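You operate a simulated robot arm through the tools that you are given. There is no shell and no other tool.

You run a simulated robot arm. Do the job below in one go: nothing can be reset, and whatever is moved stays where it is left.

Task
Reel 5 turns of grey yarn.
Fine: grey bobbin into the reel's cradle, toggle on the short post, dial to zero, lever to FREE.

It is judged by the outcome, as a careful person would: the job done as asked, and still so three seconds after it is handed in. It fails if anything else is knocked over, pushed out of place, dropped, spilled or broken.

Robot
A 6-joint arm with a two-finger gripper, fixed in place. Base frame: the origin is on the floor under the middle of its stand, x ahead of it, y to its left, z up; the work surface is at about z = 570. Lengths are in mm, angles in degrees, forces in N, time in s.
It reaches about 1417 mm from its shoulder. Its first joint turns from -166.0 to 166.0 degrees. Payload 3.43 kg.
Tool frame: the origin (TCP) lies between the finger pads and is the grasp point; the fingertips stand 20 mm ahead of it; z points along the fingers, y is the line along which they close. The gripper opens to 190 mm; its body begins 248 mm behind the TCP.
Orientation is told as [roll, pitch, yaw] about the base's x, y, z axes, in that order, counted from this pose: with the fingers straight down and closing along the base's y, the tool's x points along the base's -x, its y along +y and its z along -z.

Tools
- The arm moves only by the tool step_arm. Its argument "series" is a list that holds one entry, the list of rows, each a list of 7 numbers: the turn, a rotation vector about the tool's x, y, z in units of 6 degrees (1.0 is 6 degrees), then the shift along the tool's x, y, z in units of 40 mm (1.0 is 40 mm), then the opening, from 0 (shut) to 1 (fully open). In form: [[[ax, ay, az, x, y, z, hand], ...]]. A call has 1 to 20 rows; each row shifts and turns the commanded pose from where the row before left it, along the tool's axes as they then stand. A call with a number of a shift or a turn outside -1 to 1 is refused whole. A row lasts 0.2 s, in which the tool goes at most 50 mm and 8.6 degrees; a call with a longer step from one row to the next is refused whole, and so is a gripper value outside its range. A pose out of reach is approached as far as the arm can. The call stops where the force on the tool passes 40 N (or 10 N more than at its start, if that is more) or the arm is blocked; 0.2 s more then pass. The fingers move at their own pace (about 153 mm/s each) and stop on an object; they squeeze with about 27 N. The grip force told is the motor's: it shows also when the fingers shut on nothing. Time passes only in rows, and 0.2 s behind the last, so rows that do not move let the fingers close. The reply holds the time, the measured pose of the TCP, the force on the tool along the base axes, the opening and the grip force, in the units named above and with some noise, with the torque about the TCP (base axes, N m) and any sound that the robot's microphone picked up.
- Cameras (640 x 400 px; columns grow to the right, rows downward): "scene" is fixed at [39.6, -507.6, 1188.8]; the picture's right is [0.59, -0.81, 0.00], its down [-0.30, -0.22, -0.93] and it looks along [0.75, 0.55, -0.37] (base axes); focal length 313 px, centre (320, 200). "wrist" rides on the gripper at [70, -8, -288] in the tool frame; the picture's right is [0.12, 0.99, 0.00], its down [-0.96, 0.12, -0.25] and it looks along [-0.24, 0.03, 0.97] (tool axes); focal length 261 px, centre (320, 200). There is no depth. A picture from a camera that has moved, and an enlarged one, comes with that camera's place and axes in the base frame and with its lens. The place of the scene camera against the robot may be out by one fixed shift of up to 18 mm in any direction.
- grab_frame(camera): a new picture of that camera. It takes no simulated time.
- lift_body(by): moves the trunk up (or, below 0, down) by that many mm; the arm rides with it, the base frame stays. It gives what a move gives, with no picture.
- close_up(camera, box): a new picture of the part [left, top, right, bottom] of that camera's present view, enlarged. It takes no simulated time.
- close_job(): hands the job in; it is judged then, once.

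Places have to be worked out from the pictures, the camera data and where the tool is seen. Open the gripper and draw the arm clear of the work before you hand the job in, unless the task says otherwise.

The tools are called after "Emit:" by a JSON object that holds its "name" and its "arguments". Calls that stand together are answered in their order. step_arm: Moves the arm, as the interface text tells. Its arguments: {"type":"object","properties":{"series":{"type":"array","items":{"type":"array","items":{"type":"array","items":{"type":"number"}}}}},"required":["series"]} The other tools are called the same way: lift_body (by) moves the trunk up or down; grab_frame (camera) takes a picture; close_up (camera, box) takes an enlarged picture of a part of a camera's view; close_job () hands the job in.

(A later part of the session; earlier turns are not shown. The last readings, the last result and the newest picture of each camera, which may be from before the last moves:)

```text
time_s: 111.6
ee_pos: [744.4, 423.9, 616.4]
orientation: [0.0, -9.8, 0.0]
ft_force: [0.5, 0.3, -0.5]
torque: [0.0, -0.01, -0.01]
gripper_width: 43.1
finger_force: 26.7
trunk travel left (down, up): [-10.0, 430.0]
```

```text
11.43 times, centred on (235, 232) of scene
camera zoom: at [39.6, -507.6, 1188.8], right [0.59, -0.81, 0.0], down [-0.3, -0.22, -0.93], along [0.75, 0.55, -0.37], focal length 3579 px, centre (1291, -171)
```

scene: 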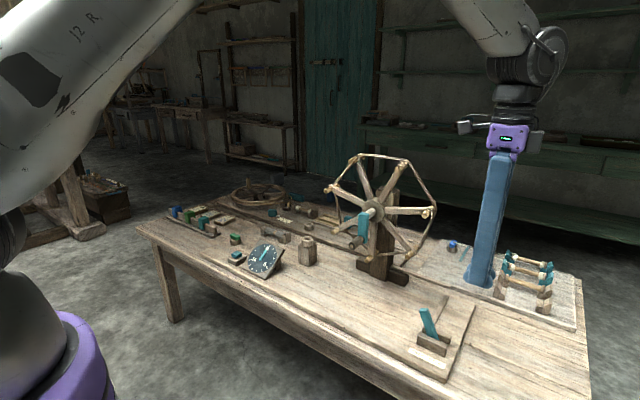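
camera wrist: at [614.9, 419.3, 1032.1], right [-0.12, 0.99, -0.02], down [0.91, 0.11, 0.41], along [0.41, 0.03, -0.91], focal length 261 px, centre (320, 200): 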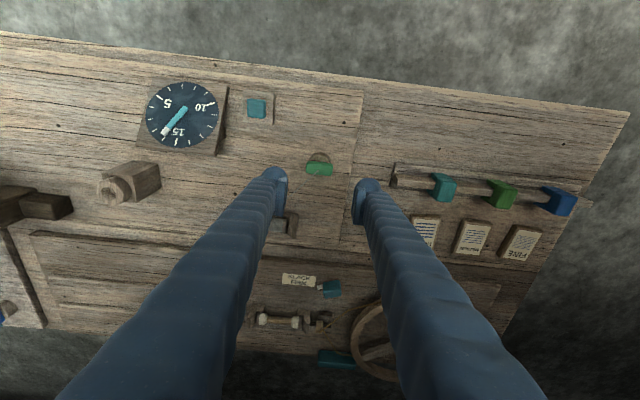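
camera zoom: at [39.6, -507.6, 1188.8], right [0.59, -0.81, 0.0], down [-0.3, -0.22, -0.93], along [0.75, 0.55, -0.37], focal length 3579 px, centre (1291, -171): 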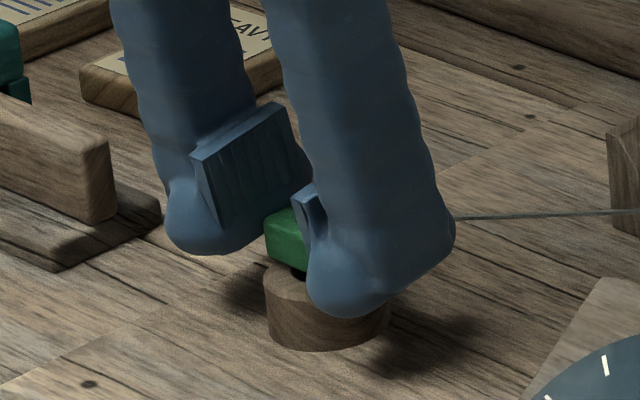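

It holds the toggle (43 mm). I lift it straight up 60 mm and look at it and its yarn.

Emit:
{"name": "step_arm", "arguments": {"series": [[[0, 0, 0, -0.065, 0, -0.37, 0], [0, 0, 0, -0.087, 0, -0.49, 0], [0, 0, 0, -0.109, 0, -0.6175, 0]]]}}

Emit:
{"name": "close_up", "arguments": {"camera": "scene", "box": [205, 190, 315, 260]}}

Emit:
{"name": "close_up", "arguments": {"camera": "wrist", "box": [240, 120, 400, 280]}}

```text
time_s: 112.4
ee_pos: [744.8, 422.8, 677.5]
orientation: [0.0, -9.8, -0.1]
ft_force: [0.7, -0.3, -0.1]
torque: [-0.01, 0.0, 0.01]
gripper_width: 43.0
finger_force: 26.7
trunk travel left (down, up): [-10.0, 430.0]
```

```text
5.71 times, centred on (260, 225) of scene
camera zoom: at [39.6, -507.6, 1188.8], right [0.59, -0.81, 0.0], down [-0.3, -0.22, -0.93], along [0.75, 0.55, -0.37], focal length 1790 px, centre (663, 57)
```

zoom: 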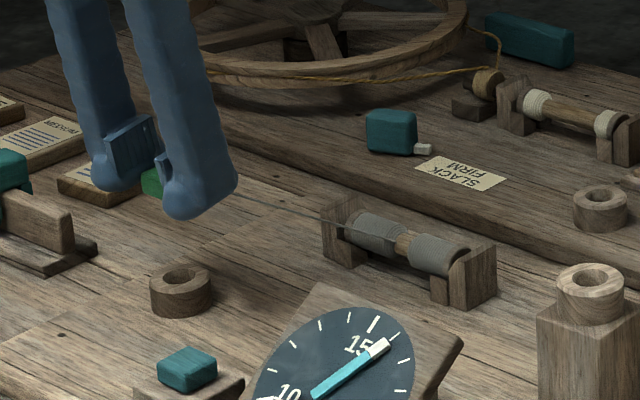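

```text
2.50 times, centred on (320, 200) of wrist
camera zoom: at [625.5, 415.6, 948.6], right [-0.12, 0.99, -0.02], down [0.91, 0.11, 0.41], along [0.41, 0.03, -0.91], focal length 652 px, centre (320, 200)
```

zoom: 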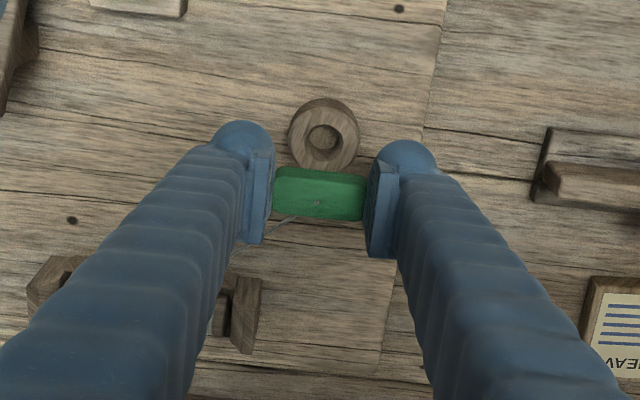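

The toggle is up with its yarn following, and its seat relative to the ring is now known from the view. I raise further and carry it over to the short post, keeping the same hand orientation.

Emit:
{"name": "step_arm", "arguments": {"series": [[[0, 0, 0, -0.145, 0, -0.82, 0], [0, 0, 0, -0.145, 0, -0.82, 0], [0, 0, 0, -0.145, 0, -0.82, 0], [0, 0, 0, -0.846, -0.49, 0.15, 0], [0, 0, 0, -0.846, -0.49, 0.15, 0], [0, 0, 0, -0.846, -0.49, 0.15, 0], [0, 0, 0, -0.846, -0.49, 0.15, 0], [0, 0, 0, -0.846, -0.49, 0.15, 0], [0, 0, 0, -0.846, -0.49, 0.15, 0], [0, 0, 0, -0.846, -0.49, 0.15, 0], [0, 0, 0, -0.846, -0.49, 0.15, 0]]]}}

Emit:
{"name": "grab_frame", "arguments": {"camera": "wrist"}}

Emit:
{"name": "close_up", "arguments": {"camera": "wrist", "box": [240, 120, 400, 280]}}

```text
time_s: 114.8
ee_pos: [1021.8, 269.2, 775.0]
orientation: [0.0, -9.8, 0.1]
ft_force: [0.0, -0.3, -0.2]
torque: [-0.05, 0.01, 0.03]
gripper_width: 43.4
finger_force: 27.0
trunk travel left (down, up): [-10.0, 430.0]
```

```text
taken
camera wrist: at [902.2, 260.2, 1046.1], right [-0.12, 0.99, -0.02], down [0.91, 0.12, 0.41], along [0.41, 0.03, -0.91], focal length 261 px, centre (320, 200)
```

wrist: 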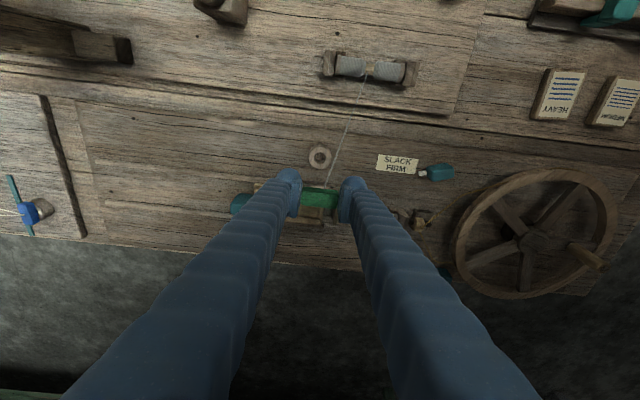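

```text
2.50 times, centred on (320, 200) of wrist
camera zoom: at [902.2, 260.2, 1046.1], right [-0.12, 0.99, -0.02], down [0.91, 0.12, 0.41], along [0.41, 0.03, -0.91], focal length 652 px, centre (320, 200)
```

zoom: 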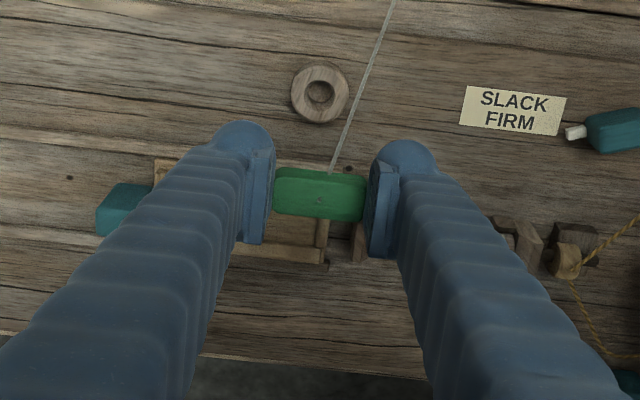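

The short post's ring is at about (1020, 265.5). I come down to about 90 mm above seating height and compare its picture position with what I saw over the first stump.

Emit:
{"name": "step_arm", "arguments": {"series": [[[0, 0, 0, 0.133, -0.023, 0.697, 0], [0, 0, 0, 0.133, -0.023, 0.697, 0], [0, 0, 0, 0.133, -0.023, 0.697, 0], [0, 0, 0, 0, 0, 0, 0]]]}}

Emit:
{"name": "close_up", "arguments": {"camera": "wrist", "box": [240, 120, 400, 280]}}

Emit:
{"name": "close_up", "arguments": {"camera": "scene", "box": [270, 190, 350, 240]}}

```text
time_s: 115.8
ee_pos: [1019.2, 265.1, 690.6]
orientation: [0.0, -9.8, 0.1]
ft_force: [0.6, 0.0, -0.7]
torque: [-0.01, 0.01, 0.03]
gripper_width: 43.4
finger_force: 27.2
trunk travel left (down, up): [-10.0, 430.0]
```

```text
2.50 times, centred on (320, 200) of wrist
camera zoom: at [900.1, 257.9, 961.4], right [-0.12, 0.99, -0.02], down [0.91, 0.11, 0.41], along [0.41, 0.03, -0.91], focal length 652 px, centre (320, 200)
```

zoom: 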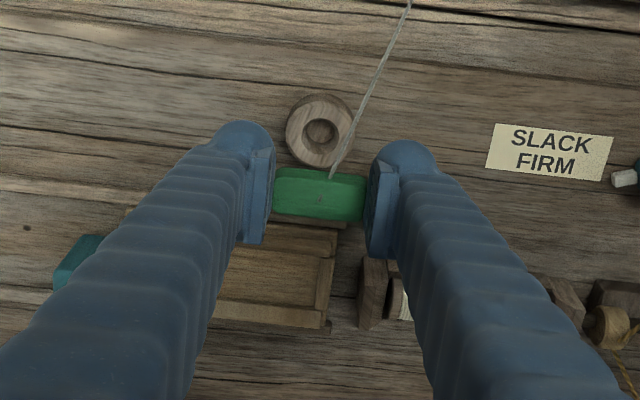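

```text
8.00 times, centred on (310, 215) of scene
camera zoom: at [39.6, -507.6, 1188.8], right [0.59, -0.81, 0.0], down [-0.3, -0.22, -0.93], along [0.75, 0.55, -0.37], focal length 2506 px, centre (400, 80)
```

zoom: 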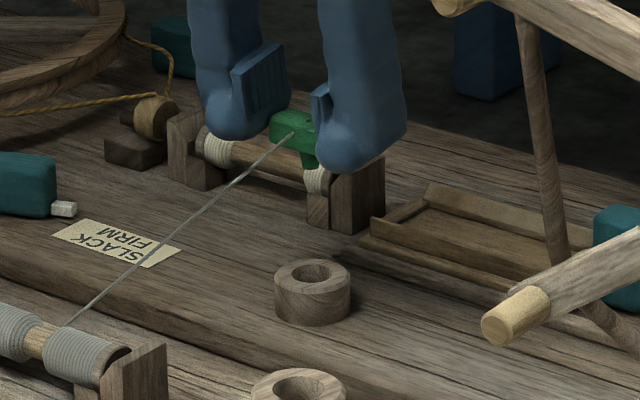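

The ring sits where it should in the picture except about 1.6 mm in y. I correct that, descend 50 mm straight down, and check again.

Emit:
{"name": "step_arm", "arguments": {"series": [[[0, 0, 0, 0.073, -0.04, 0.41, 0], [0, 0, 0, 0.073, 0, 0.41, 0], [0, 0, 0, 0.0715, 0, 0.411, 0], [0, 0, 0, 0, 0, 0, 0]]]}}

Emit:
{"name": "close_up", "arguments": {"camera": "wrist", "box": [260, 140, 380, 260]}}

Emit:
{"name": "close_up", "arguments": {"camera": "scene", "box": [290, 200, 330, 235]}}

```text
time_s: 116.8
ee_pos: [1019.1, 263.4, 640.5]
orientation: [0.0, -9.8, 0.0]
ft_force: [0.9, 0.7, -0.3]
torque: [0.0, 0.02, 0.01]
gripper_width: 43.0
finger_force: 26.8
trunk travel left (down, up): [-10.0, 430.0]
```

```text
3.33 times, centred on (320, 200) of wrist
camera zoom: at [899.8, 255.9, 910.8], right [-0.12, 0.99, -0.02], down [0.91, 0.11, 0.41], along [0.41, 0.03, -0.91], focal length 869 px, centre (320, 200)
```

zoom: 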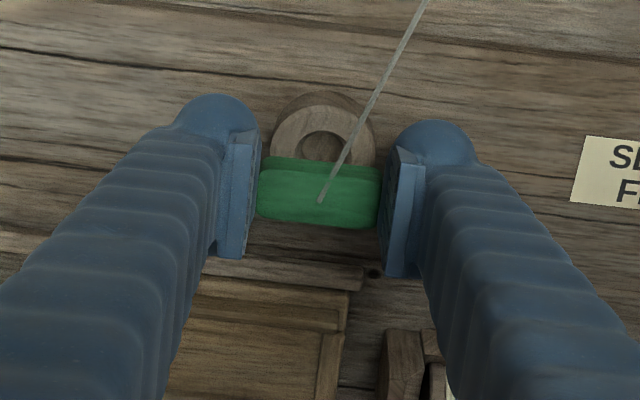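

```text
11.43 times, centred on (310, 218) of scene
camera zoom: at [39.6, -507.6, 1188.8], right [0.59, -0.81, 0.0], down [-0.3, -0.22, -0.93], along [0.75, 0.55, -0.37], focal length 3579 px, centre (434, 0)
```

zoom: 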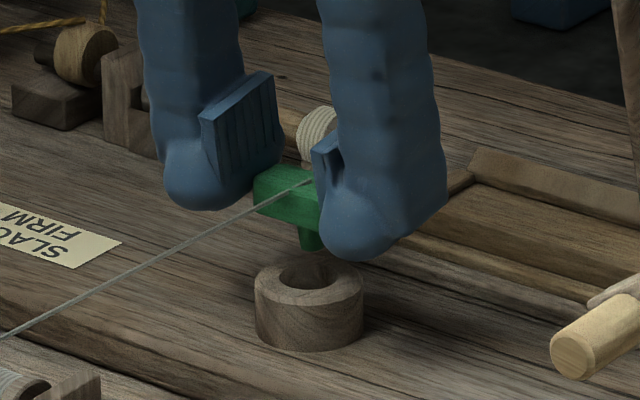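

The stem hangs right over the ring's hole. I lower further in small steps, watching the force.

Emit:
{"name": "step_arm", "arguments": {"series": [[[0, 0, 0, 0.026, 0, 0.148, 0], [0, 0, 0, 0.026, 0, 0.148, 0], [0, 0, 0, 0, 0, 0, 0]]]}}

Emit:
{"name": "step_arm", "arguments": {"series": [[[0, 0, 0, 0.0174, 0, 0.0985, 0], [0, 0, 0, 0.0087, 0, 0.049, 0], [0, 0, 0, 0, 0, 0, 0]]]}}

```text
time_s: 117.6
ee_pos: [1019.7, 263.8, 627.9]
orientation: [0.0, -10.0, 0.0]
ft_force: [0.3, -0.1, 0.1]
torque: [0.01, 0.02, -0.02]
gripper_width: 42.9
finger_force: 27.5
trunk travel left (down, up): [-10.0, 430.0]
```

```text
time_s: 118.4
ee_pos: [1019.6, 262.9, 622.0]
orientation: [0.1, -9.8, 0.0]
ft_force: [-0.2, 0.6, -0.4]
torque: [-0.02, 0.03, 0.02]
gripper_width: 42.9
finger_force: 26.8
trunk travel left (down, up): [-10.0, 430.0]
```

No contact yet at z = 622; a couple more small steps.

Emit:
{"name": "step_arm", "arguments": {"series": [[[0, 0, 0, 0.0087, 0, 0.049, 0], [0, 0, 0, 0, 0, 0, 0]]]}}

Emit:
{"name": "close_up", "arguments": {"camera": "scene", "box": [290, 200, 330, 235]}}

Emit:
{"name": "close_up", "arguments": {"camera": "wrist", "box": [260, 140, 380, 260]}}

```text
time_s: 119.0
ee_pos: [1021.4, 262.7, 620.1]
orientation: [0.0, -9.8, 0.0]
ft_force: [-0.2, -0.7, -0.4]
torque: [0.0, -0.03, -0.01]
gripper_width: 42.9
finger_force: 26.7
trunk travel left (down, up): [-10.0, 430.0]
```

```text
11.43 times, centred on (310, 218) of scene
camera zoom: at [39.6, -507.6, 1188.8], right [0.59, -0.81, 0.0], down [-0.3, -0.22, -0.93], along [0.75, 0.55, -0.37], focal length 3579 px, centre (434, 0)
```

zoom: 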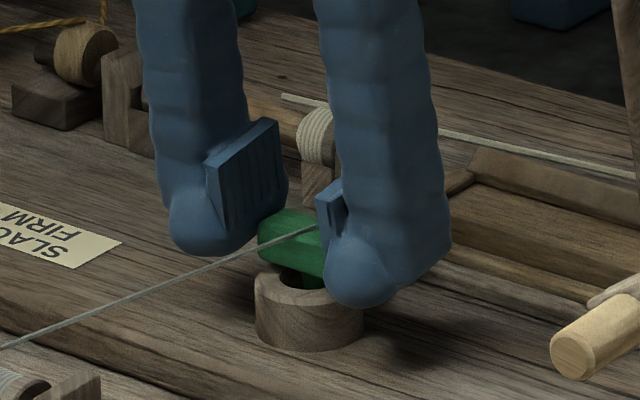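

```text
3.33 times, centred on (320, 200) of wrist
camera zoom: at [900.7, 254.8, 891.3], right [-0.12, 0.99, -0.02], down [0.91, 0.11, 0.41], along [0.41, 0.03, -0.91], focal length 869 px, centre (320, 200)
```

zoom: 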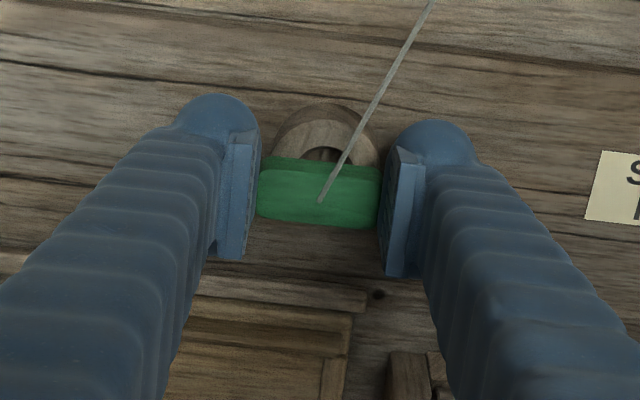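

Something new: a cream yarn has appeared behind, from the winder's bobbin to the right. I look at the whole scene before letting go.

Emit:
{"name": "grab_frame", "arguments": {"camera": "scene"}}

Emit:
{"name": "close_up", "arguments": {"camera": "scene", "box": [260, 180, 500, 290]}}

Emit:
{"name": "grab_frame", "arguments": {"camera": "wrist"}}

```text
taken
```

scene: 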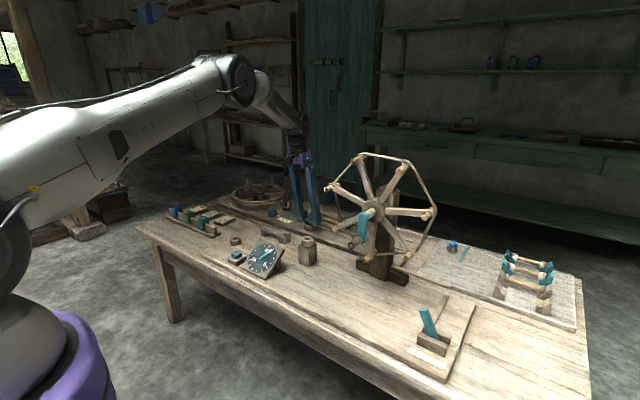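

```text
2.67 times, centred on (380, 235) of scene
camera zoom: at [39.6, -507.6, 1188.8], right [0.59, -0.81, 0.0], down [-0.3, -0.22, -0.93], along [0.75, 0.55, -0.37], focal length 835 px, centre (160, 107)
```

zoom: 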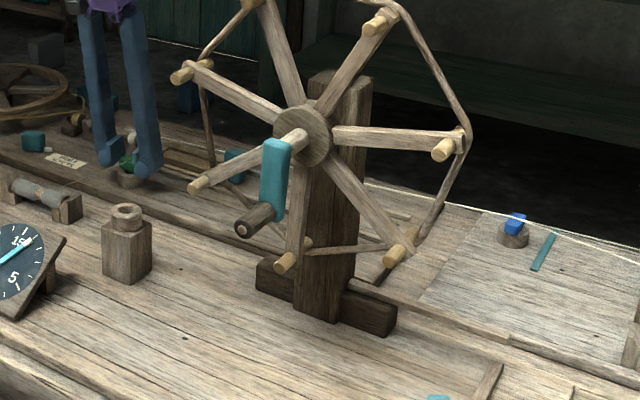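

```text
taken
camera wrist: at [900.7, 254.8, 891.3], right [-0.12, 0.99, -0.02], down [0.91, 0.11, 0.41], along [0.41, 0.03, -0.91], focal length 261 px, centre (320, 200)
```

wrist: 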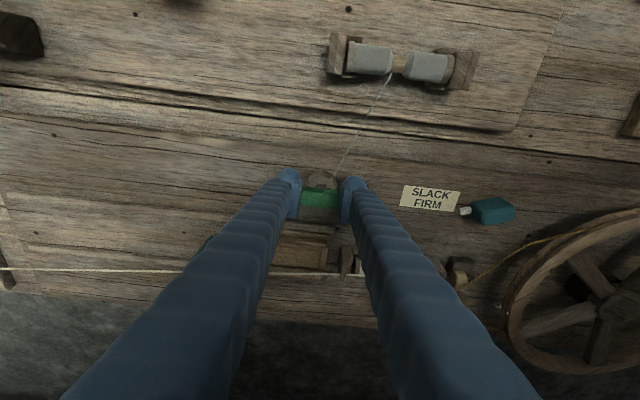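

Emit:
{"name": "close_up", "arguments": {"camera": "scene", "box": [435, 225, 565, 320]}}

Emit:
{"name": "close_up", "arguments": {"camera": "scene", "box": [270, 195, 350, 240]}}

Emit:
{"name": "close_up", "arguments": {"camera": "wrist", "box": [0, 180, 400, 330]}}

Emit:
{"name": "close_up", "arguments": {"camera": "scene", "box": [440, 234, 480, 262]}}

```text
4.21 times, centred on (500, 272) of scene
camera zoom: at [39.6, -507.6, 1188.8], right [0.59, -0.81, 0.0], down [-0.3, -0.22, -0.93], along [0.75, 0.55, -0.37], focal length 1319 px, centre (-438, -105)
```

zoom: 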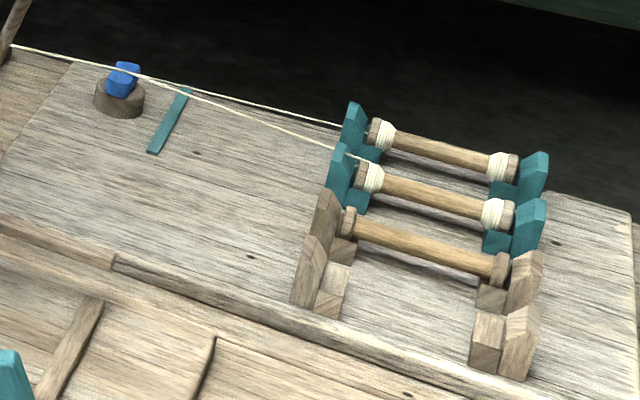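

```text
8.00 times, centred on (310, 218) of scene
camera zoom: at [39.6, -507.6, 1188.8], right [0.59, -0.81, 0.0], down [-0.3, -0.22, -0.93], along [0.75, 0.55, -0.37], focal length 2506 px, centre (400, 60)
```

zoom: 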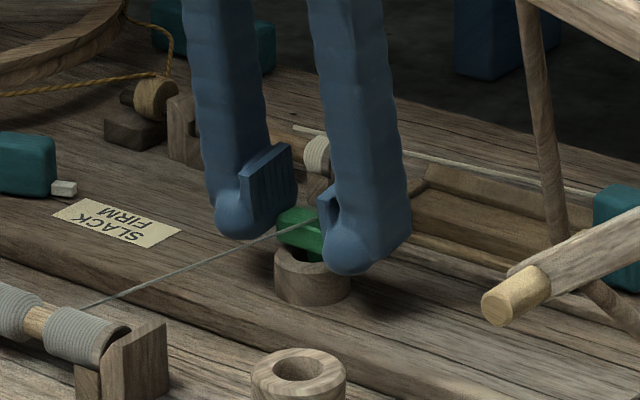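

```text
1.60 times, centred on (200, 255) of wrist
camera zoom: at [900.7, 254.8, 891.3], right [-0.12, 0.99, -0.02], down [0.91, 0.11, 0.41], along [0.41, 0.03, -0.91], focal length 417 px, centre (512, 112)
```

zoom: 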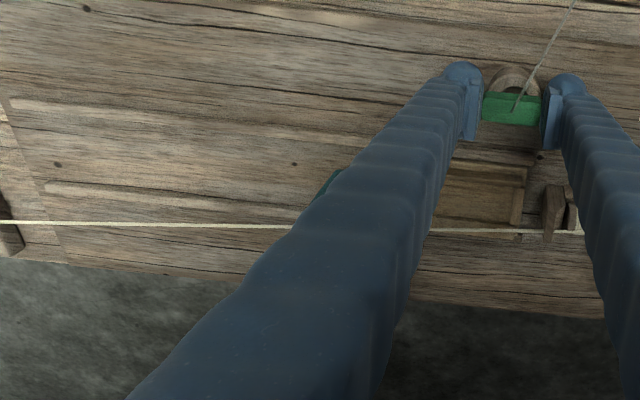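

```text
14.29 times, centred on (460, 248) of scene
camera zoom: at [39.6, -507.6, 1188.8], right [0.59, -0.81, 0.0], down [-0.3, -0.22, -0.93], along [0.75, 0.55, -0.37], focal length 4474 px, centre (-1680, -486)
```

zoom: 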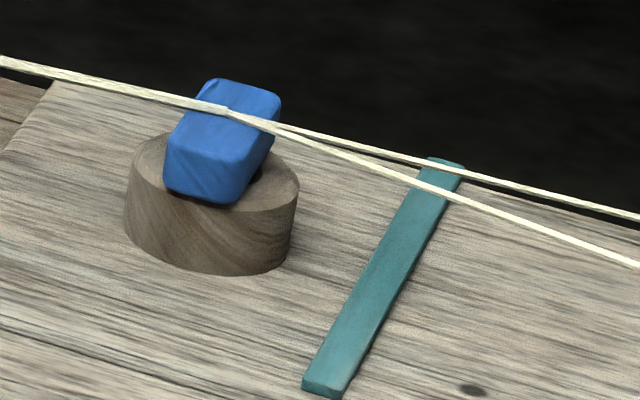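

With the green toggle at this ring, a cream yarn is drawn from the blue toggle to the winder's bobbin: so this ring belongs to the winder, not the reel. I don't release it here; I lift it out again and, still holding it, look at what the other posts do — first the tall one near (810, 106).

Emit:
{"name": "step_arm", "arguments": {"series": [[[0, 0, 0, -0.065, 0, -0.37, 0], [0, 0, 0, -0.087, 0, -0.49, 0], [0, 0, 0, -0.13, 0, -0.74, 0], [0, 0, 0, -0.13, 0, -0.74, 0], [0, 0, 0, -0.13, 0, -0.74, 0], [0, 0, 0, 0.646, -0.49, -0.114, 0], [0, 0, 0, 0.646, -0.49, -0.114, 0], [0, 0, 0, 0.646, -0.49, -0.114, 0], [0, 0, 0, 0.646, -0.49, -0.114, 0], [0, 0, 0, 0.646, -0.49, -0.114, 0], [0, 0, 0, 0.646, -0.49, -0.114, 0], [0, 0, 0, 0.646, -0.49, -0.114, 0], [0, 0, 0, 0.646, -0.49, -0.114, 0]]]}}

Emit:
{"name": "close_up", "arguments": {"camera": "wrist", "box": [220, 100, 420, 280]}}

Emit:
{"name": "grab_frame", "arguments": {"camera": "scene"}}

```text
time_s: 121.8
ee_pos: [809.0, 107.2, 749.5]
orientation: [0.0, -9.9, 0.0]
ft_force: [0.0, 0.4, 0.0]
torque: [-0.09, 0.05, 0.02]
gripper_width: 43.1
finger_force: 26.5
trunk travel left (down, up): [-10.0, 430.0]
```

```text
2.22 times, centred on (320, 190) of wrist
camera zoom: at [689.6, 99.6, 1020.5], right [-0.12, 0.99, -0.02], down [0.91, 0.11, 0.41], along [0.41, 0.03, -0.91], focal length 579 px, centre (320, 222)
```

zoom: 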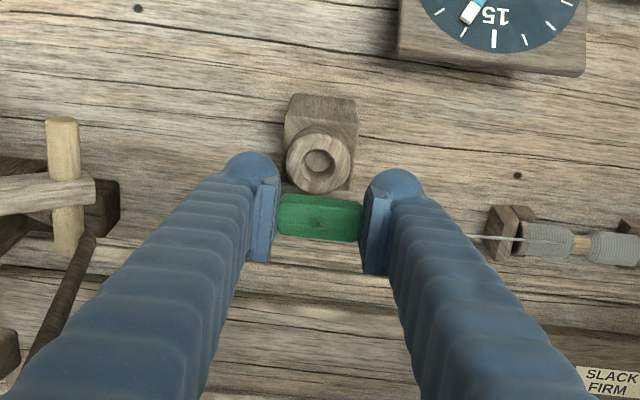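

```text
taken
```

scene: 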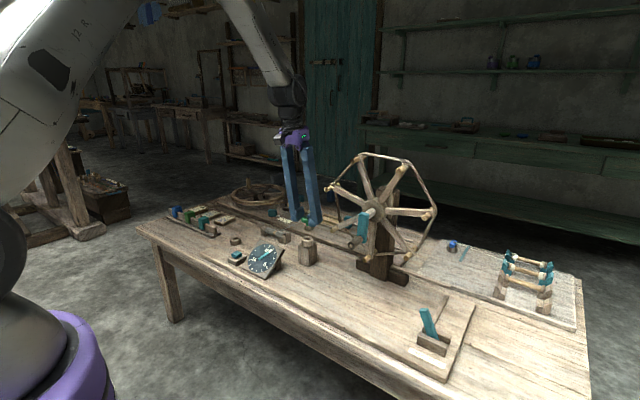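

I line up over the tall post (its ring is about 11.6 mm nearer to me than the tool) and lower the stem into it to see whether a yarn to the reel appears — still without letting go.

Emit:
{"name": "step_arm", "arguments": {"series": [[[0, 0, 0, 0.2857, 0, -0.05, 0], [0, 0, 0, 0, 0, 0, 0]]]}}

Emit:
{"name": "close_up", "arguments": {"camera": "wrist", "box": [260, 140, 380, 260]}}

Emit:
{"name": "close_up", "arguments": {"camera": "scene", "box": [285, 210, 335, 250]}}

```text
time_s: 122.4
ee_pos: [797.2, 107.5, 747.7]
orientation: [0.0, -9.8, 0.0]
ft_force: [0.0, 0.3, -0.1]
torque: [0.01, -0.01, 0.02]
gripper_width: 42.9
finger_force: 27.2
trunk travel left (down, up): [-10.0, 430.0]
```

```text
3.33 times, centred on (320, 200) of wrist
camera zoom: at [678.1, 98.8, 1019.4], right [-0.12, 0.99, -0.02], down [0.91, 0.11, 0.41], along [0.41, 0.03, -0.91], focal length 869 px, centre (320, 200)
```

zoom: 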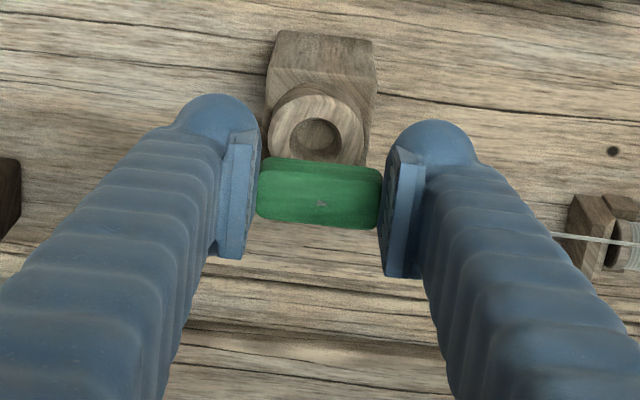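

```text
10.00 times, centred on (310, 230) of scene
camera zoom: at [39.6, -507.6, 1188.8], right [0.59, -0.81, 0.0], down [-0.3, -0.22, -0.93], along [0.75, 0.55, -0.37], focal length 3132 px, centre (420, -100)
```

zoom: 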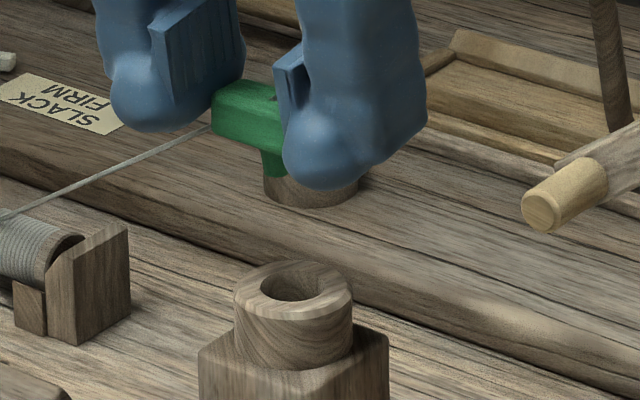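

Emit:
{"name": "step_arm", "arguments": {"series": [[[0, 0, 0, -0.17, -0.0825, 0.03, 0], [0, 0, 0, 0.065, 0, 0.37, 0], [0, 0, 0, 0.065, 0, 0.37, 0], [0, 0, 0, 0, 0, 0, 0]]]}}

Emit:
{"name": "close_up", "arguments": {"camera": "wrist", "box": [260, 140, 380, 260]}}

Emit:
{"name": "close_up", "arguments": {"camera": "scene", "box": [285, 210, 335, 250]}}

```text
time_s: 123.4
ee_pos: [807.1, 104.7, 717.2]
orientation: [0.1, -9.8, 0.0]
ft_force: [0.4, -0.2, -0.5]
torque: [0.0, 0.0, 0.05]
gripper_width: 43.0
finger_force: 27.3
trunk travel left (down, up): [-10.0, 430.0]
```

```text
3.33 times, centred on (320, 200) of wrist
camera zoom: at [687.2, 94.9, 988.9], right [-0.12, 0.99, -0.02], down [0.91, 0.11, 0.41], along [0.41, 0.03, -0.91], focal length 869 px, centre (320, 200)
```

zoom: 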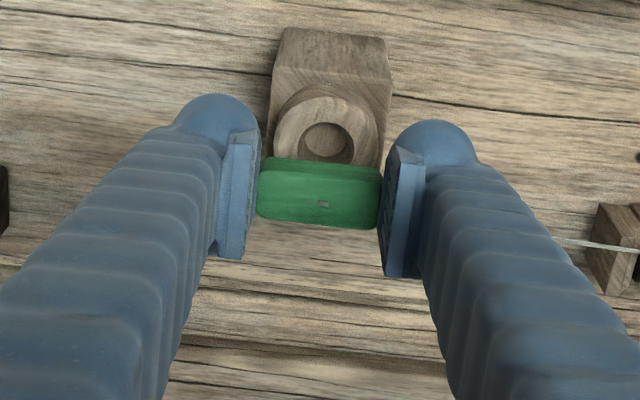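

```text
10.00 times, centred on (310, 230) of scene
camera zoom: at [39.6, -507.6, 1188.8], right [0.59, -0.81, 0.0], down [-0.3, -0.22, -0.93], along [0.75, 0.55, -0.37], focal length 3132 px, centre (420, -100)
```

zoom: 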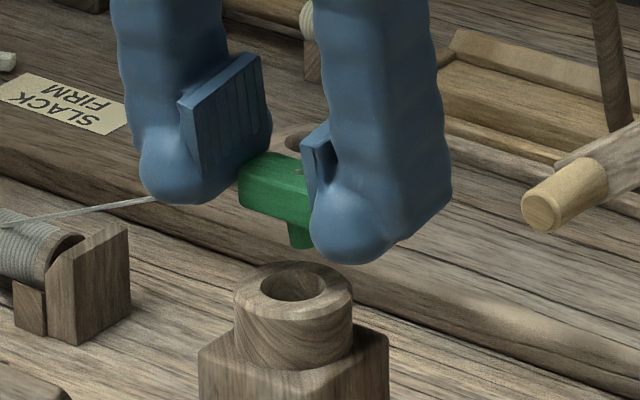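

Emit:
{"name": "step_arm", "arguments": {"series": [[[0, 0, 0, 0.035, 0.02, 0.197, 0], [0, 0, 0, 0.035, 0, 0.197, 0], [0, 0, 0, 0, 0, 0, 0]]]}}

Emit:
{"name": "step_arm", "arguments": {"series": [[[0, 0, 0, 0.0174, 0, 0.0985, 0], [0, 0, 0, 0.0174, 0, 0.0985, 0], [0, 0, 0, 0, 0, 0, 0]]]}}

Emit:
{"name": "close_up", "arguments": {"camera": "scene", "box": [260, 140, 450, 280]}}

Emit:
{"name": "close_up", "arguments": {"camera": "scene", "box": [285, 210, 335, 250]}}

```text
time_s: 124.2
ee_pos: [806.0, 105.1, 701.0]
orientation: [0.1, -9.8, 0.0]
ft_force: [0.0, -0.5, -0.5]
torque: [0.03, 0.0, 0.05]
gripper_width: 42.9
finger_force: 27.0
trunk travel left (down, up): [-10.0, 430.0]
```

```text
time_s: 125.0
ee_pos: [806.3, 105.2, 693.1]
orientation: [-0.1, -9.8, 0.1]
ft_force: [-0.1, -0.4, -1.2]
torque: [0.02, -0.02, -0.01]
gripper_width: 43.3
finger_force: 26.4
trunk travel left (down, up): [-10.0, 430.0]
```

```text
2.86 times, centred on (355, 210) of scene
camera zoom: at [39.6, -507.6, 1188.8], right [0.59, -0.81, 0.0], down [-0.3, -0.22, -0.93], along [0.75, 0.55, -0.37], focal length 895 px, centre (220, 171)
```

zoom: 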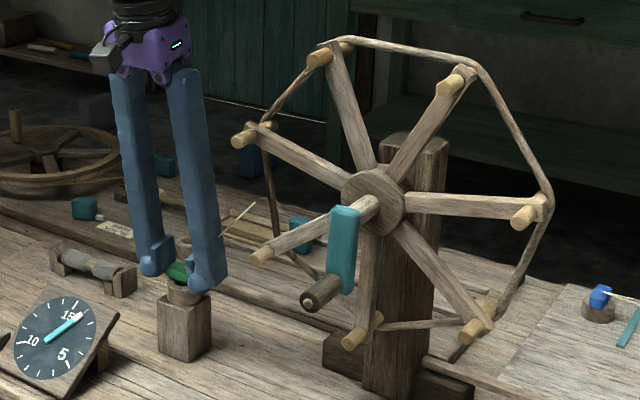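

```text
10.00 times, centred on (310, 230) of scene
camera zoom: at [39.6, -507.6, 1188.8], right [0.59, -0.81, 0.0], down [-0.3, -0.22, -0.93], along [0.75, 0.55, -0.37], focal length 3132 px, centre (420, -100)
```

zoom: 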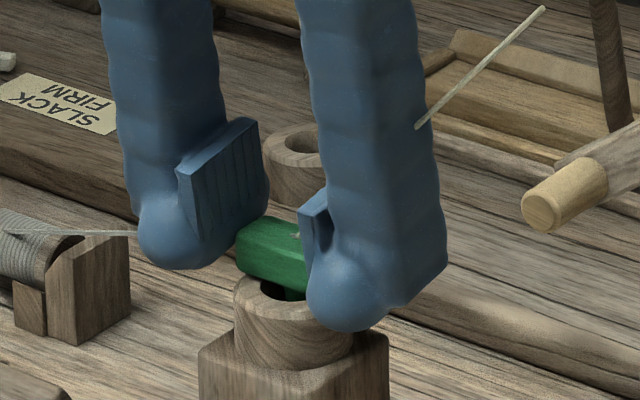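

At this post a yarn now runs from the toggle to the reel: this is the reel's post (a short post next to the reel's tall upright), while the others are mere rings for resting and for the winder. So the toggle belongs here; I lower it the last millimetres onto its seat.

Emit:
{"name": "step_arm", "arguments": {"series": [[[0, 0, 0, 0.0087, 0, 0.049, 0], [0, 0, 0, 0.0087, 0, 0.049, 0], [0, 0, 0, 0, 0, 0, 0]]]}}

Emit:
{"name": "close_up", "arguments": {"camera": "scene", "box": [290, 215, 330, 250]}}

```text
time_s: 125.8
ee_pos: [805.6, 104.5, 690.2]
orientation: [0.0, -10.0, 0.0]
ft_force: [-2.1, 1.6, 13.2]
torque: [0.07, -0.03, 0.02]
gripper_width: 43.0
finger_force: 27.4
trunk travel left (down, up): [-10.0, 430.0]
```

```text
11.43 times, centred on (310, 232) of scene
camera zoom: at [39.6, -507.6, 1188.8], right [0.59, -0.81, 0.0], down [-0.3, -0.22, -0.93], along [0.75, 0.55, -0.37], focal length 3579 px, centre (434, -171)
```

zoom: 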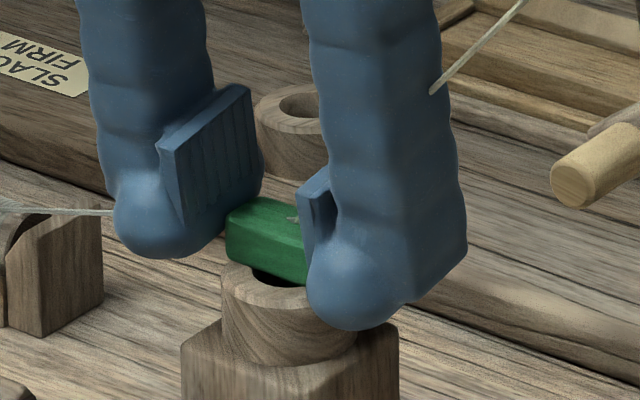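

The seat is reached (13 N upward). I open the fingers and withdraw along the tool axis.

Emit:
{"name": "step_arm", "arguments": {"series": [[[0, 0, 0, 0, 0, -0.02, 0.26], [0, 0, 0, 0, 0, 0, 0.35], [0, 0, 0, 0, 0, 0, 0.35], [0, 0, 0, 0, 0, -0.5, 0.35], [0, 0, 0, 0, 0, -0.9, 0.35], [0, 0, 0, 0, 0, -0.9, 0.35]]]}}

Emit:
{"name": "close_up", "arguments": {"camera": "scene", "box": [260, 140, 450, 280]}}

Emit:
{"name": "close_up", "arguments": {"camera": "scene", "box": [290, 215, 330, 250]}}

Emit:
{"name": "close_up", "arguments": {"camera": "wrist", "box": [240, 100, 400, 260]}}

```text
time_s: 127.2
ee_pos: [788.0, 106.4, 780.6]
orientation: [0.1, -10.0, 0.0]
ft_force: [0.2, 0.6, 0.3]
torque: [0.02, -0.04, -0.04]
gripper_width: 66.6
finger_force: 0.1
trunk travel left (down, up): [-10.0, 430.0]
```

```text
2.86 times, centred on (355, 210) of scene
camera zoom: at [39.6, -507.6, 1188.8], right [0.59, -0.81, 0.0], down [-0.3, -0.22, -0.93], along [0.75, 0.55, -0.37], focal length 895 px, centre (220, 171)
```

zoom: 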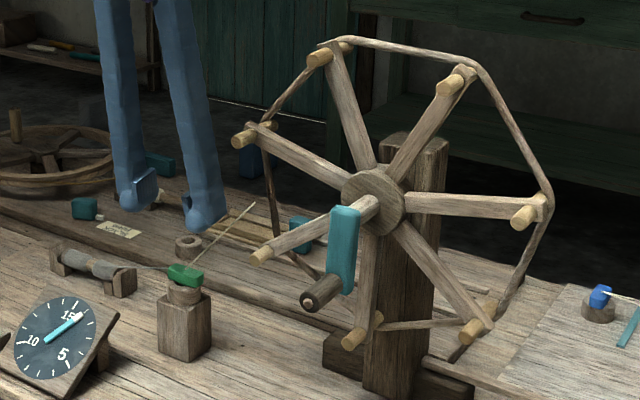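

```text
11.43 times, centred on (310, 232) of scene
camera zoom: at [39.6, -507.6, 1188.8], right [0.59, -0.81, 0.0], down [-0.3, -0.22, -0.93], along [0.75, 0.55, -0.37], focal length 3579 px, centre (434, -171)
```

zoom: 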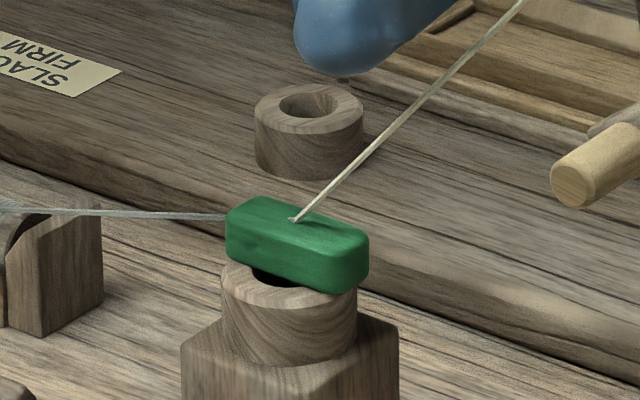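

```text
2.50 times, centred on (320, 180) of wrist
camera zoom: at [669.4, 96.9, 1052.6], right [-0.12, 0.99, -0.02], down [0.91, 0.11, 0.41], along [0.41, 0.03, -0.91], focal length 652 px, centre (320, 250)
```

zoom: 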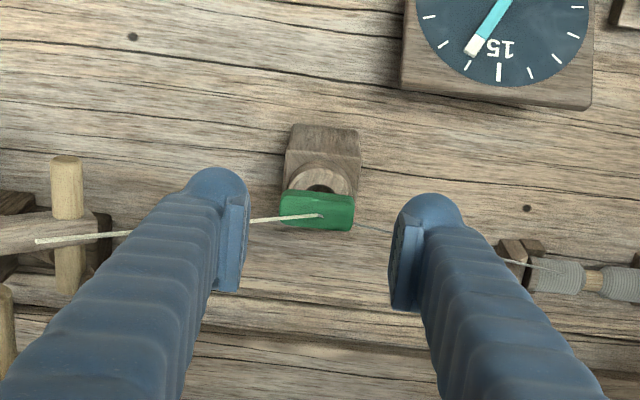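

The toggle sits on this post with its yarn led to the reel. Before going on I want to be sure there is no other, shorter post on the reel's side that I have overlooked, so I rise and look down behind the reel.

Emit:
{"name": "step_arm", "arguments": {"series": [[[0, 0.833, 0, 0, 0, -0.5, 0.6], [0, 0.833, 0, 0, 0, -0.5, 0.8], [0, 0, 0, 0.5, -0.3, -0.8, 1], [0, 0, 0, 0.5, -0.3, -0.8, 1], [0, 0, 0, 0.5, -0.5, -0.8, 1], [0, 0, 0, 0.5, -0.5, -0.7, 1], [0, 0, 0, 0.3, -0.7, -0.6, 1], [0, 0, 0, 0.3, -0.7, -0.6, 1], [0, 0, 0, 0, -0.8, -0.5, 1], [0, 0, 0, 0, -0.8, -0.5, 1], [0, 0, 0, 0, -0.8, -0.5, 1]]]}}

Emit:
{"name": "grab_frame", "arguments": {"camera": "wrist"}}

```text
time_s: 129.6
ee_pos: [680.1, -110.6, 1052.8]
orientation: [0.1, 0.2, 0.0]
ft_force: [-0.4, 0.5, 0.4]
torque: [-0.09, 0.01, 0.0]
gripper_width: 189.9
finger_force: 0.0
trunk travel left (down, up): [-10.0, 430.0]
```

```text
taken
camera wrist: at [609.2, -119.5, 1340.2], right [-0.12, 0.99, 0.0], down [0.96, 0.12, 0.24], along [0.24, 0.03, -0.97], focal length 261 px, centre (320, 200)
```

wrist: 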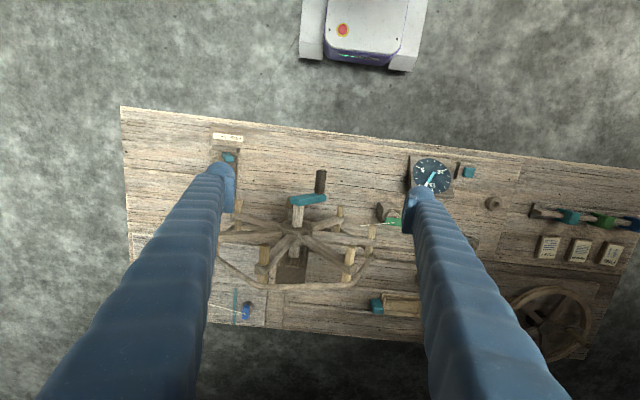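

Emit:
{"name": "close_up", "arguments": {"camera": "wrist", "box": [210, 160, 420, 340]}}

Emit:
{"name": "close_up", "arguments": {"camera": "wrist", "box": [100, 100, 240, 330]}}

Emit:
{"name": "close_up", "arguments": {"camera": "wrist", "box": [410, 130, 640, 360]}}

Emit:
{"name": "close_up", "arguments": {"camera": "scene", "box": [300, 190, 400, 290]}}

```text
2.22 times, centred on (315, 250) of wrist
camera zoom: at [609.2, -119.5, 1340.2], right [-0.12, 0.99, 0.0], down [0.96, 0.12, 0.24], along [0.24, 0.03, -0.97], focal length 579 px, centre (331, 89)
```

zoom: 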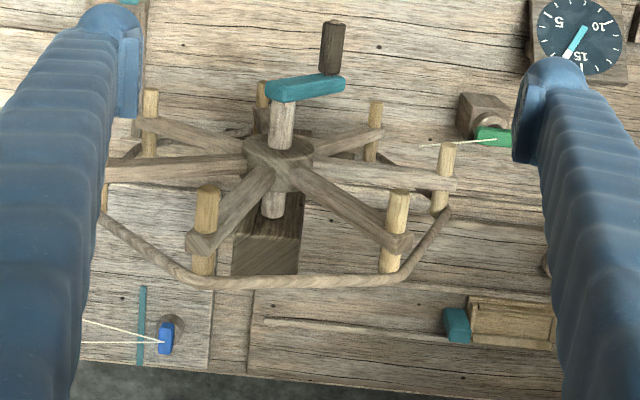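

```text
1.74 times, centred on (170, 215) of wrist
camera zoom: at [609.2, -119.5, 1340.2], right [-0.12, 0.99, 0.0], down [0.96, 0.12, 0.24], along [0.24, 0.03, -0.97], focal length 453 px, centre (581, 174)
```

zoom: 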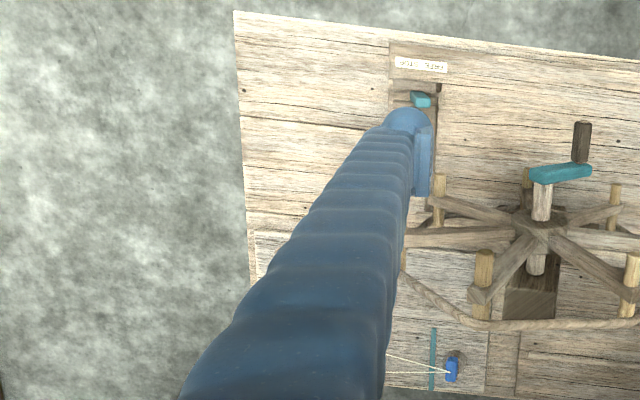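

```text
1.74 times, centred on (525, 245) of wrist
camera zoom: at [609.2, -119.5, 1340.2], right [-0.12, 0.99, 0.0], down [0.96, 0.12, 0.24], along [0.24, 0.03, -0.97], focal length 453 px, centre (-36, 122)
```

zoom: 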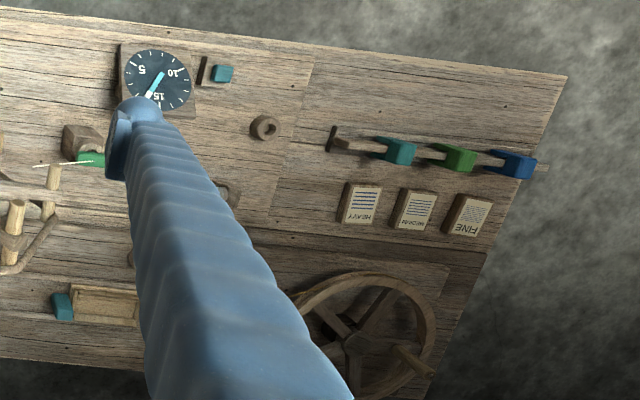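

```text
4.00 times, centred on (350, 240) of scene
camera zoom: at [39.6, -507.6, 1188.8], right [0.59, -0.81, 0.0], down [-0.3, -0.22, -0.93], along [0.75, 0.55, -0.37], focal length 1253 px, centre (200, 40)
```

zoom: 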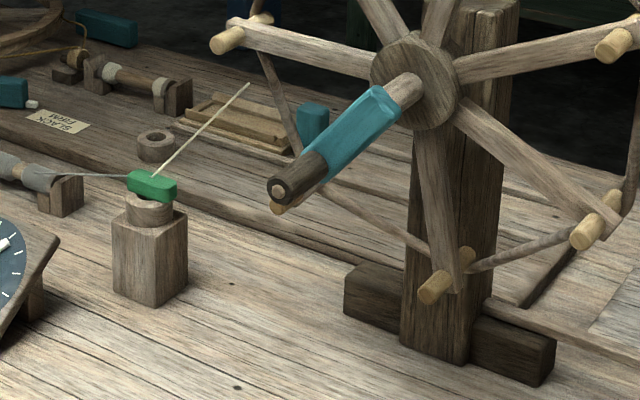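

The crank has turned a bit (it now points to the lower left); I check the dial and whether the reel is moving by itself.

Emit:
{"name": "close_up", "arguments": {"camera": "scene", "box": [215, 220, 315, 280]}}

Emit:
{"name": "step_arm", "arguments": {"series": [[[0, 0, 0, 0, 0, 0, 1], [0, 0, 0, 0, 0, 0, 1], [0, 0, 0, 0, 0, 0, 1]]]}}

Emit:
{"name": "close_up", "arguments": {"camera": "scene", "box": [300, 190, 400, 290]}}

Emit:
{"name": "close_up", "arguments": {"camera": "scene", "box": [215, 220, 315, 280]}}

```text
6.40 times, centred on (265, 250) of scene
camera zoom: at [39.6, -507.6, 1188.8], right [0.59, -0.81, 0.0], down [-0.3, -0.22, -0.93], along [0.75, 0.55, -0.37], focal length 2004 px, centre (672, -120)
```

zoom: 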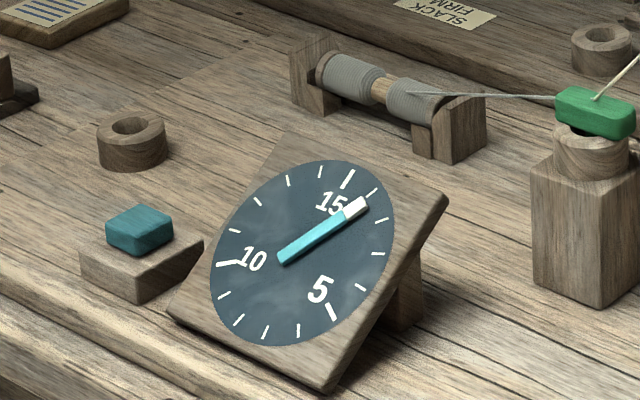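

```text
time_s: 130.4
ee_pos: [680.5, -111.6, 1051.7]
orientation: [0.0, 0.3, -0.1]
ft_force: [-0.1, 0.2, 0.9]
torque: [-0.02, -0.02, -0.01]
gripper_width: 190.1
finger_force: 0.1
trunk travel left (down, up): [-10.0, 430.0]
```

```text
4.00 times, centred on (350, 240) of scene
camera zoom: at [39.6, -507.6, 1188.8], right [0.59, -0.81, 0.0], down [-0.3, -0.22, -0.93], along [0.75, 0.55, -0.37], focal length 1253 px, centre (200, 40)
```

zoom: 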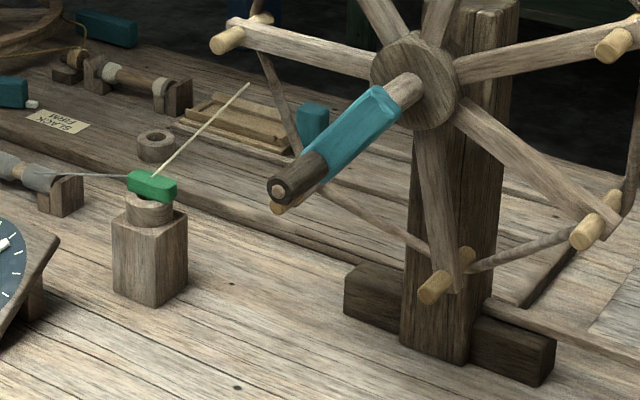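

```text
6.40 times, centred on (265, 250) of scene
camera zoom: at [39.6, -507.6, 1188.8], right [0.59, -0.81, 0.0], down [-0.3, -0.22, -0.93], along [0.75, 0.55, -0.37], focal length 2004 px, centre (672, -120)
```

zoom: 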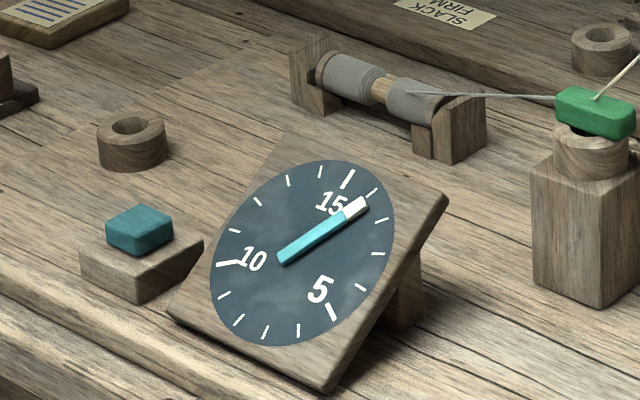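

Nothing else moves, and there is no further post by the reel; the dial shows about 1.1 because I must have brushed the reel in passing. I now go back to the button to zero the dial with everything set, closing the fingers on the way.

Emit:
{"name": "step_arm", "arguments": {"series": [[[0, 0, 0, 1, 0, 0, 0.5], [0, 0, 0, 1, 0, 0, 0.2], [0, 0, 0, 1, 0, 0, 0], [0, 0, 0, 0, 1, 0.3, 0], [0, 0, 0, 0, 1, 0.3, 0], [0, 0, 0, 0, 1, 0.3, 0], [0, 0, 0, 0, 1, 0.3, 0], [0, 0, 0, 0, 1, 0.3, 0], [0, 0, 0, 0, 1, 0.3, 0], [0, 0, 0, 0, 1, 0.3, 0], [0, 0, 0, 0, 1, 0.3, 0], [0, 0, 0, 0, 1, 0.3, 0], [0, 0, 0, 0, 1, 0.3, 0], [0, 0, 0, 0, 1, 0.3, 0], [0, 0, 0, -0.87, 0.05, 0.8, 0], [0, 0, 0, -0.87, 0.02, 0.8, 0], [0, 0, 0, -0.88, 0, 0.8, 0]]]}}

Emit:
{"name": "close_up", "arguments": {"camera": "wrist", "box": [240, 120, 400, 260]}}

```text
time_s: 134.0
ee_pos: [666.8, 333.1, 823.1]
orientation: [0.0, 0.1, -0.1]
ft_force: [-0.8, -0.2, 0.6]
torque: [0.02, -0.06, 0.06]
gripper_width: 0.0
finger_force: 27.2
trunk travel left (down, up): [-10.0, 430.0]
```

```text
2.86 times, centred on (320, 190) of wrist
camera zoom: at [596.4, 324.6, 1110.2], right [-0.12, 0.99, 0.0], down [0.96, 0.11, 0.24], along [0.24, 0.03, -0.97], focal length 745 px, centre (320, 229)
```

zoom: 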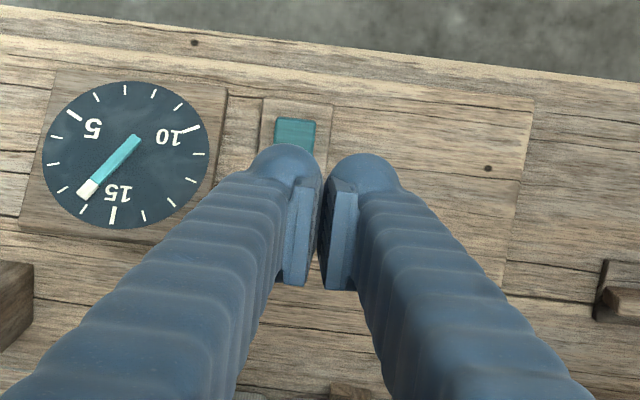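

The left fingertip stands over the button. I lower and press it as before until the needle has run to zero.

Emit:
{"name": "step_arm", "arguments": {"series": [[[0, 0, 0, 0.05, 0, 0.95, 0], [0, 0, 0, 0, 0, 0.95, 0], [0, 0, 0, 0, 0, 0.95, 0], [0, 0, 0, 0, 0, 0.95, 0], [0, 0, 0, 0, 0, 0.7, 0], [0, 0, 0, 0, 0, 0.25, 0]]]}}

Emit:
{"name": "step_arm", "arguments": {"series": [[[0, 0, 0, 0, 0, 0.1, 0], [0, 0, 0, 0, 0, 0.1, 0]]]}}

```text
time_s: 135.4
ee_pos: [660.7, 330.6, 633.5]
orientation: [0.0, 0.1, 0.0]
ft_force: [0.7, 0.6, 0.5]
torque: [0.0, 0.03, -0.01]
gripper_width: 0.0
finger_force: 26.7
trunk travel left (down, up): [-10.0, 430.0]
```

```text
time_s: 136.0
ee_pos: [661.5, 330.7, 626.7]
orientation: [0.0, 0.0, 0.0]
ft_force: [0.6, 0.3, 0.3]
torque: [0.02, -0.02, -0.02]
gripper_width: 0.0
finger_force: 27.0
trunk travel left (down, up): [-10.0, 430.0]
```

Emit:
{"name": "step_arm", "arguments": {"series": [[[0, 0, 0, 0, 0, 0.1, 0], [0, 0, 0, 0, 0, 0.1, 0], [0, 0, 0, 0, 0, 0, 0], [0, 0, 0, 0, 0, 0, 0], [0, 0, 0, 0, 0, 0, 0], [0, 0, 0, 0, 0, 0, 0]]]}}

Emit:
{"name": "close_up", "arguments": {"camera": "scene", "box": [215, 220, 315, 280]}}

```text
time_s: 137.4
ee_pos: [663.2, 331.6, 617.6]
orientation: [0.0, 0.2, 0.0]
ft_force: [-1.7, -0.5, 2.7]
torque: [-0.06, -0.01, 0.0]
gripper_width: 0.0
finger_force: 26.6
trunk travel left (down, up): [-10.0, 430.0]
heard: click
```

```text
6.40 times, centred on (265, 250) of scene
camera zoom: at [39.6, -507.6, 1188.8], right [0.59, -0.81, 0.0], down [-0.3, -0.22, -0.93], along [0.75, 0.55, -0.37], focal length 2004 px, centre (672, -120)
```

zoom: 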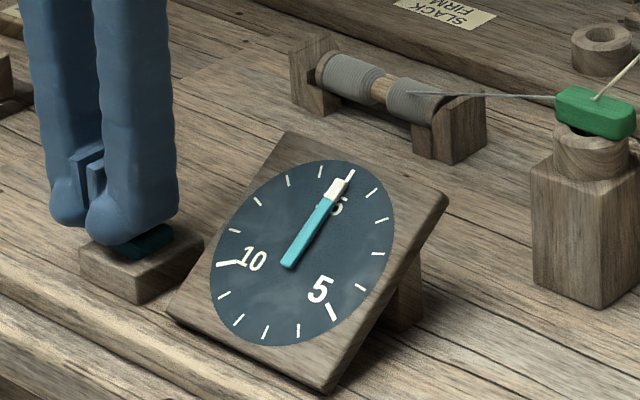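

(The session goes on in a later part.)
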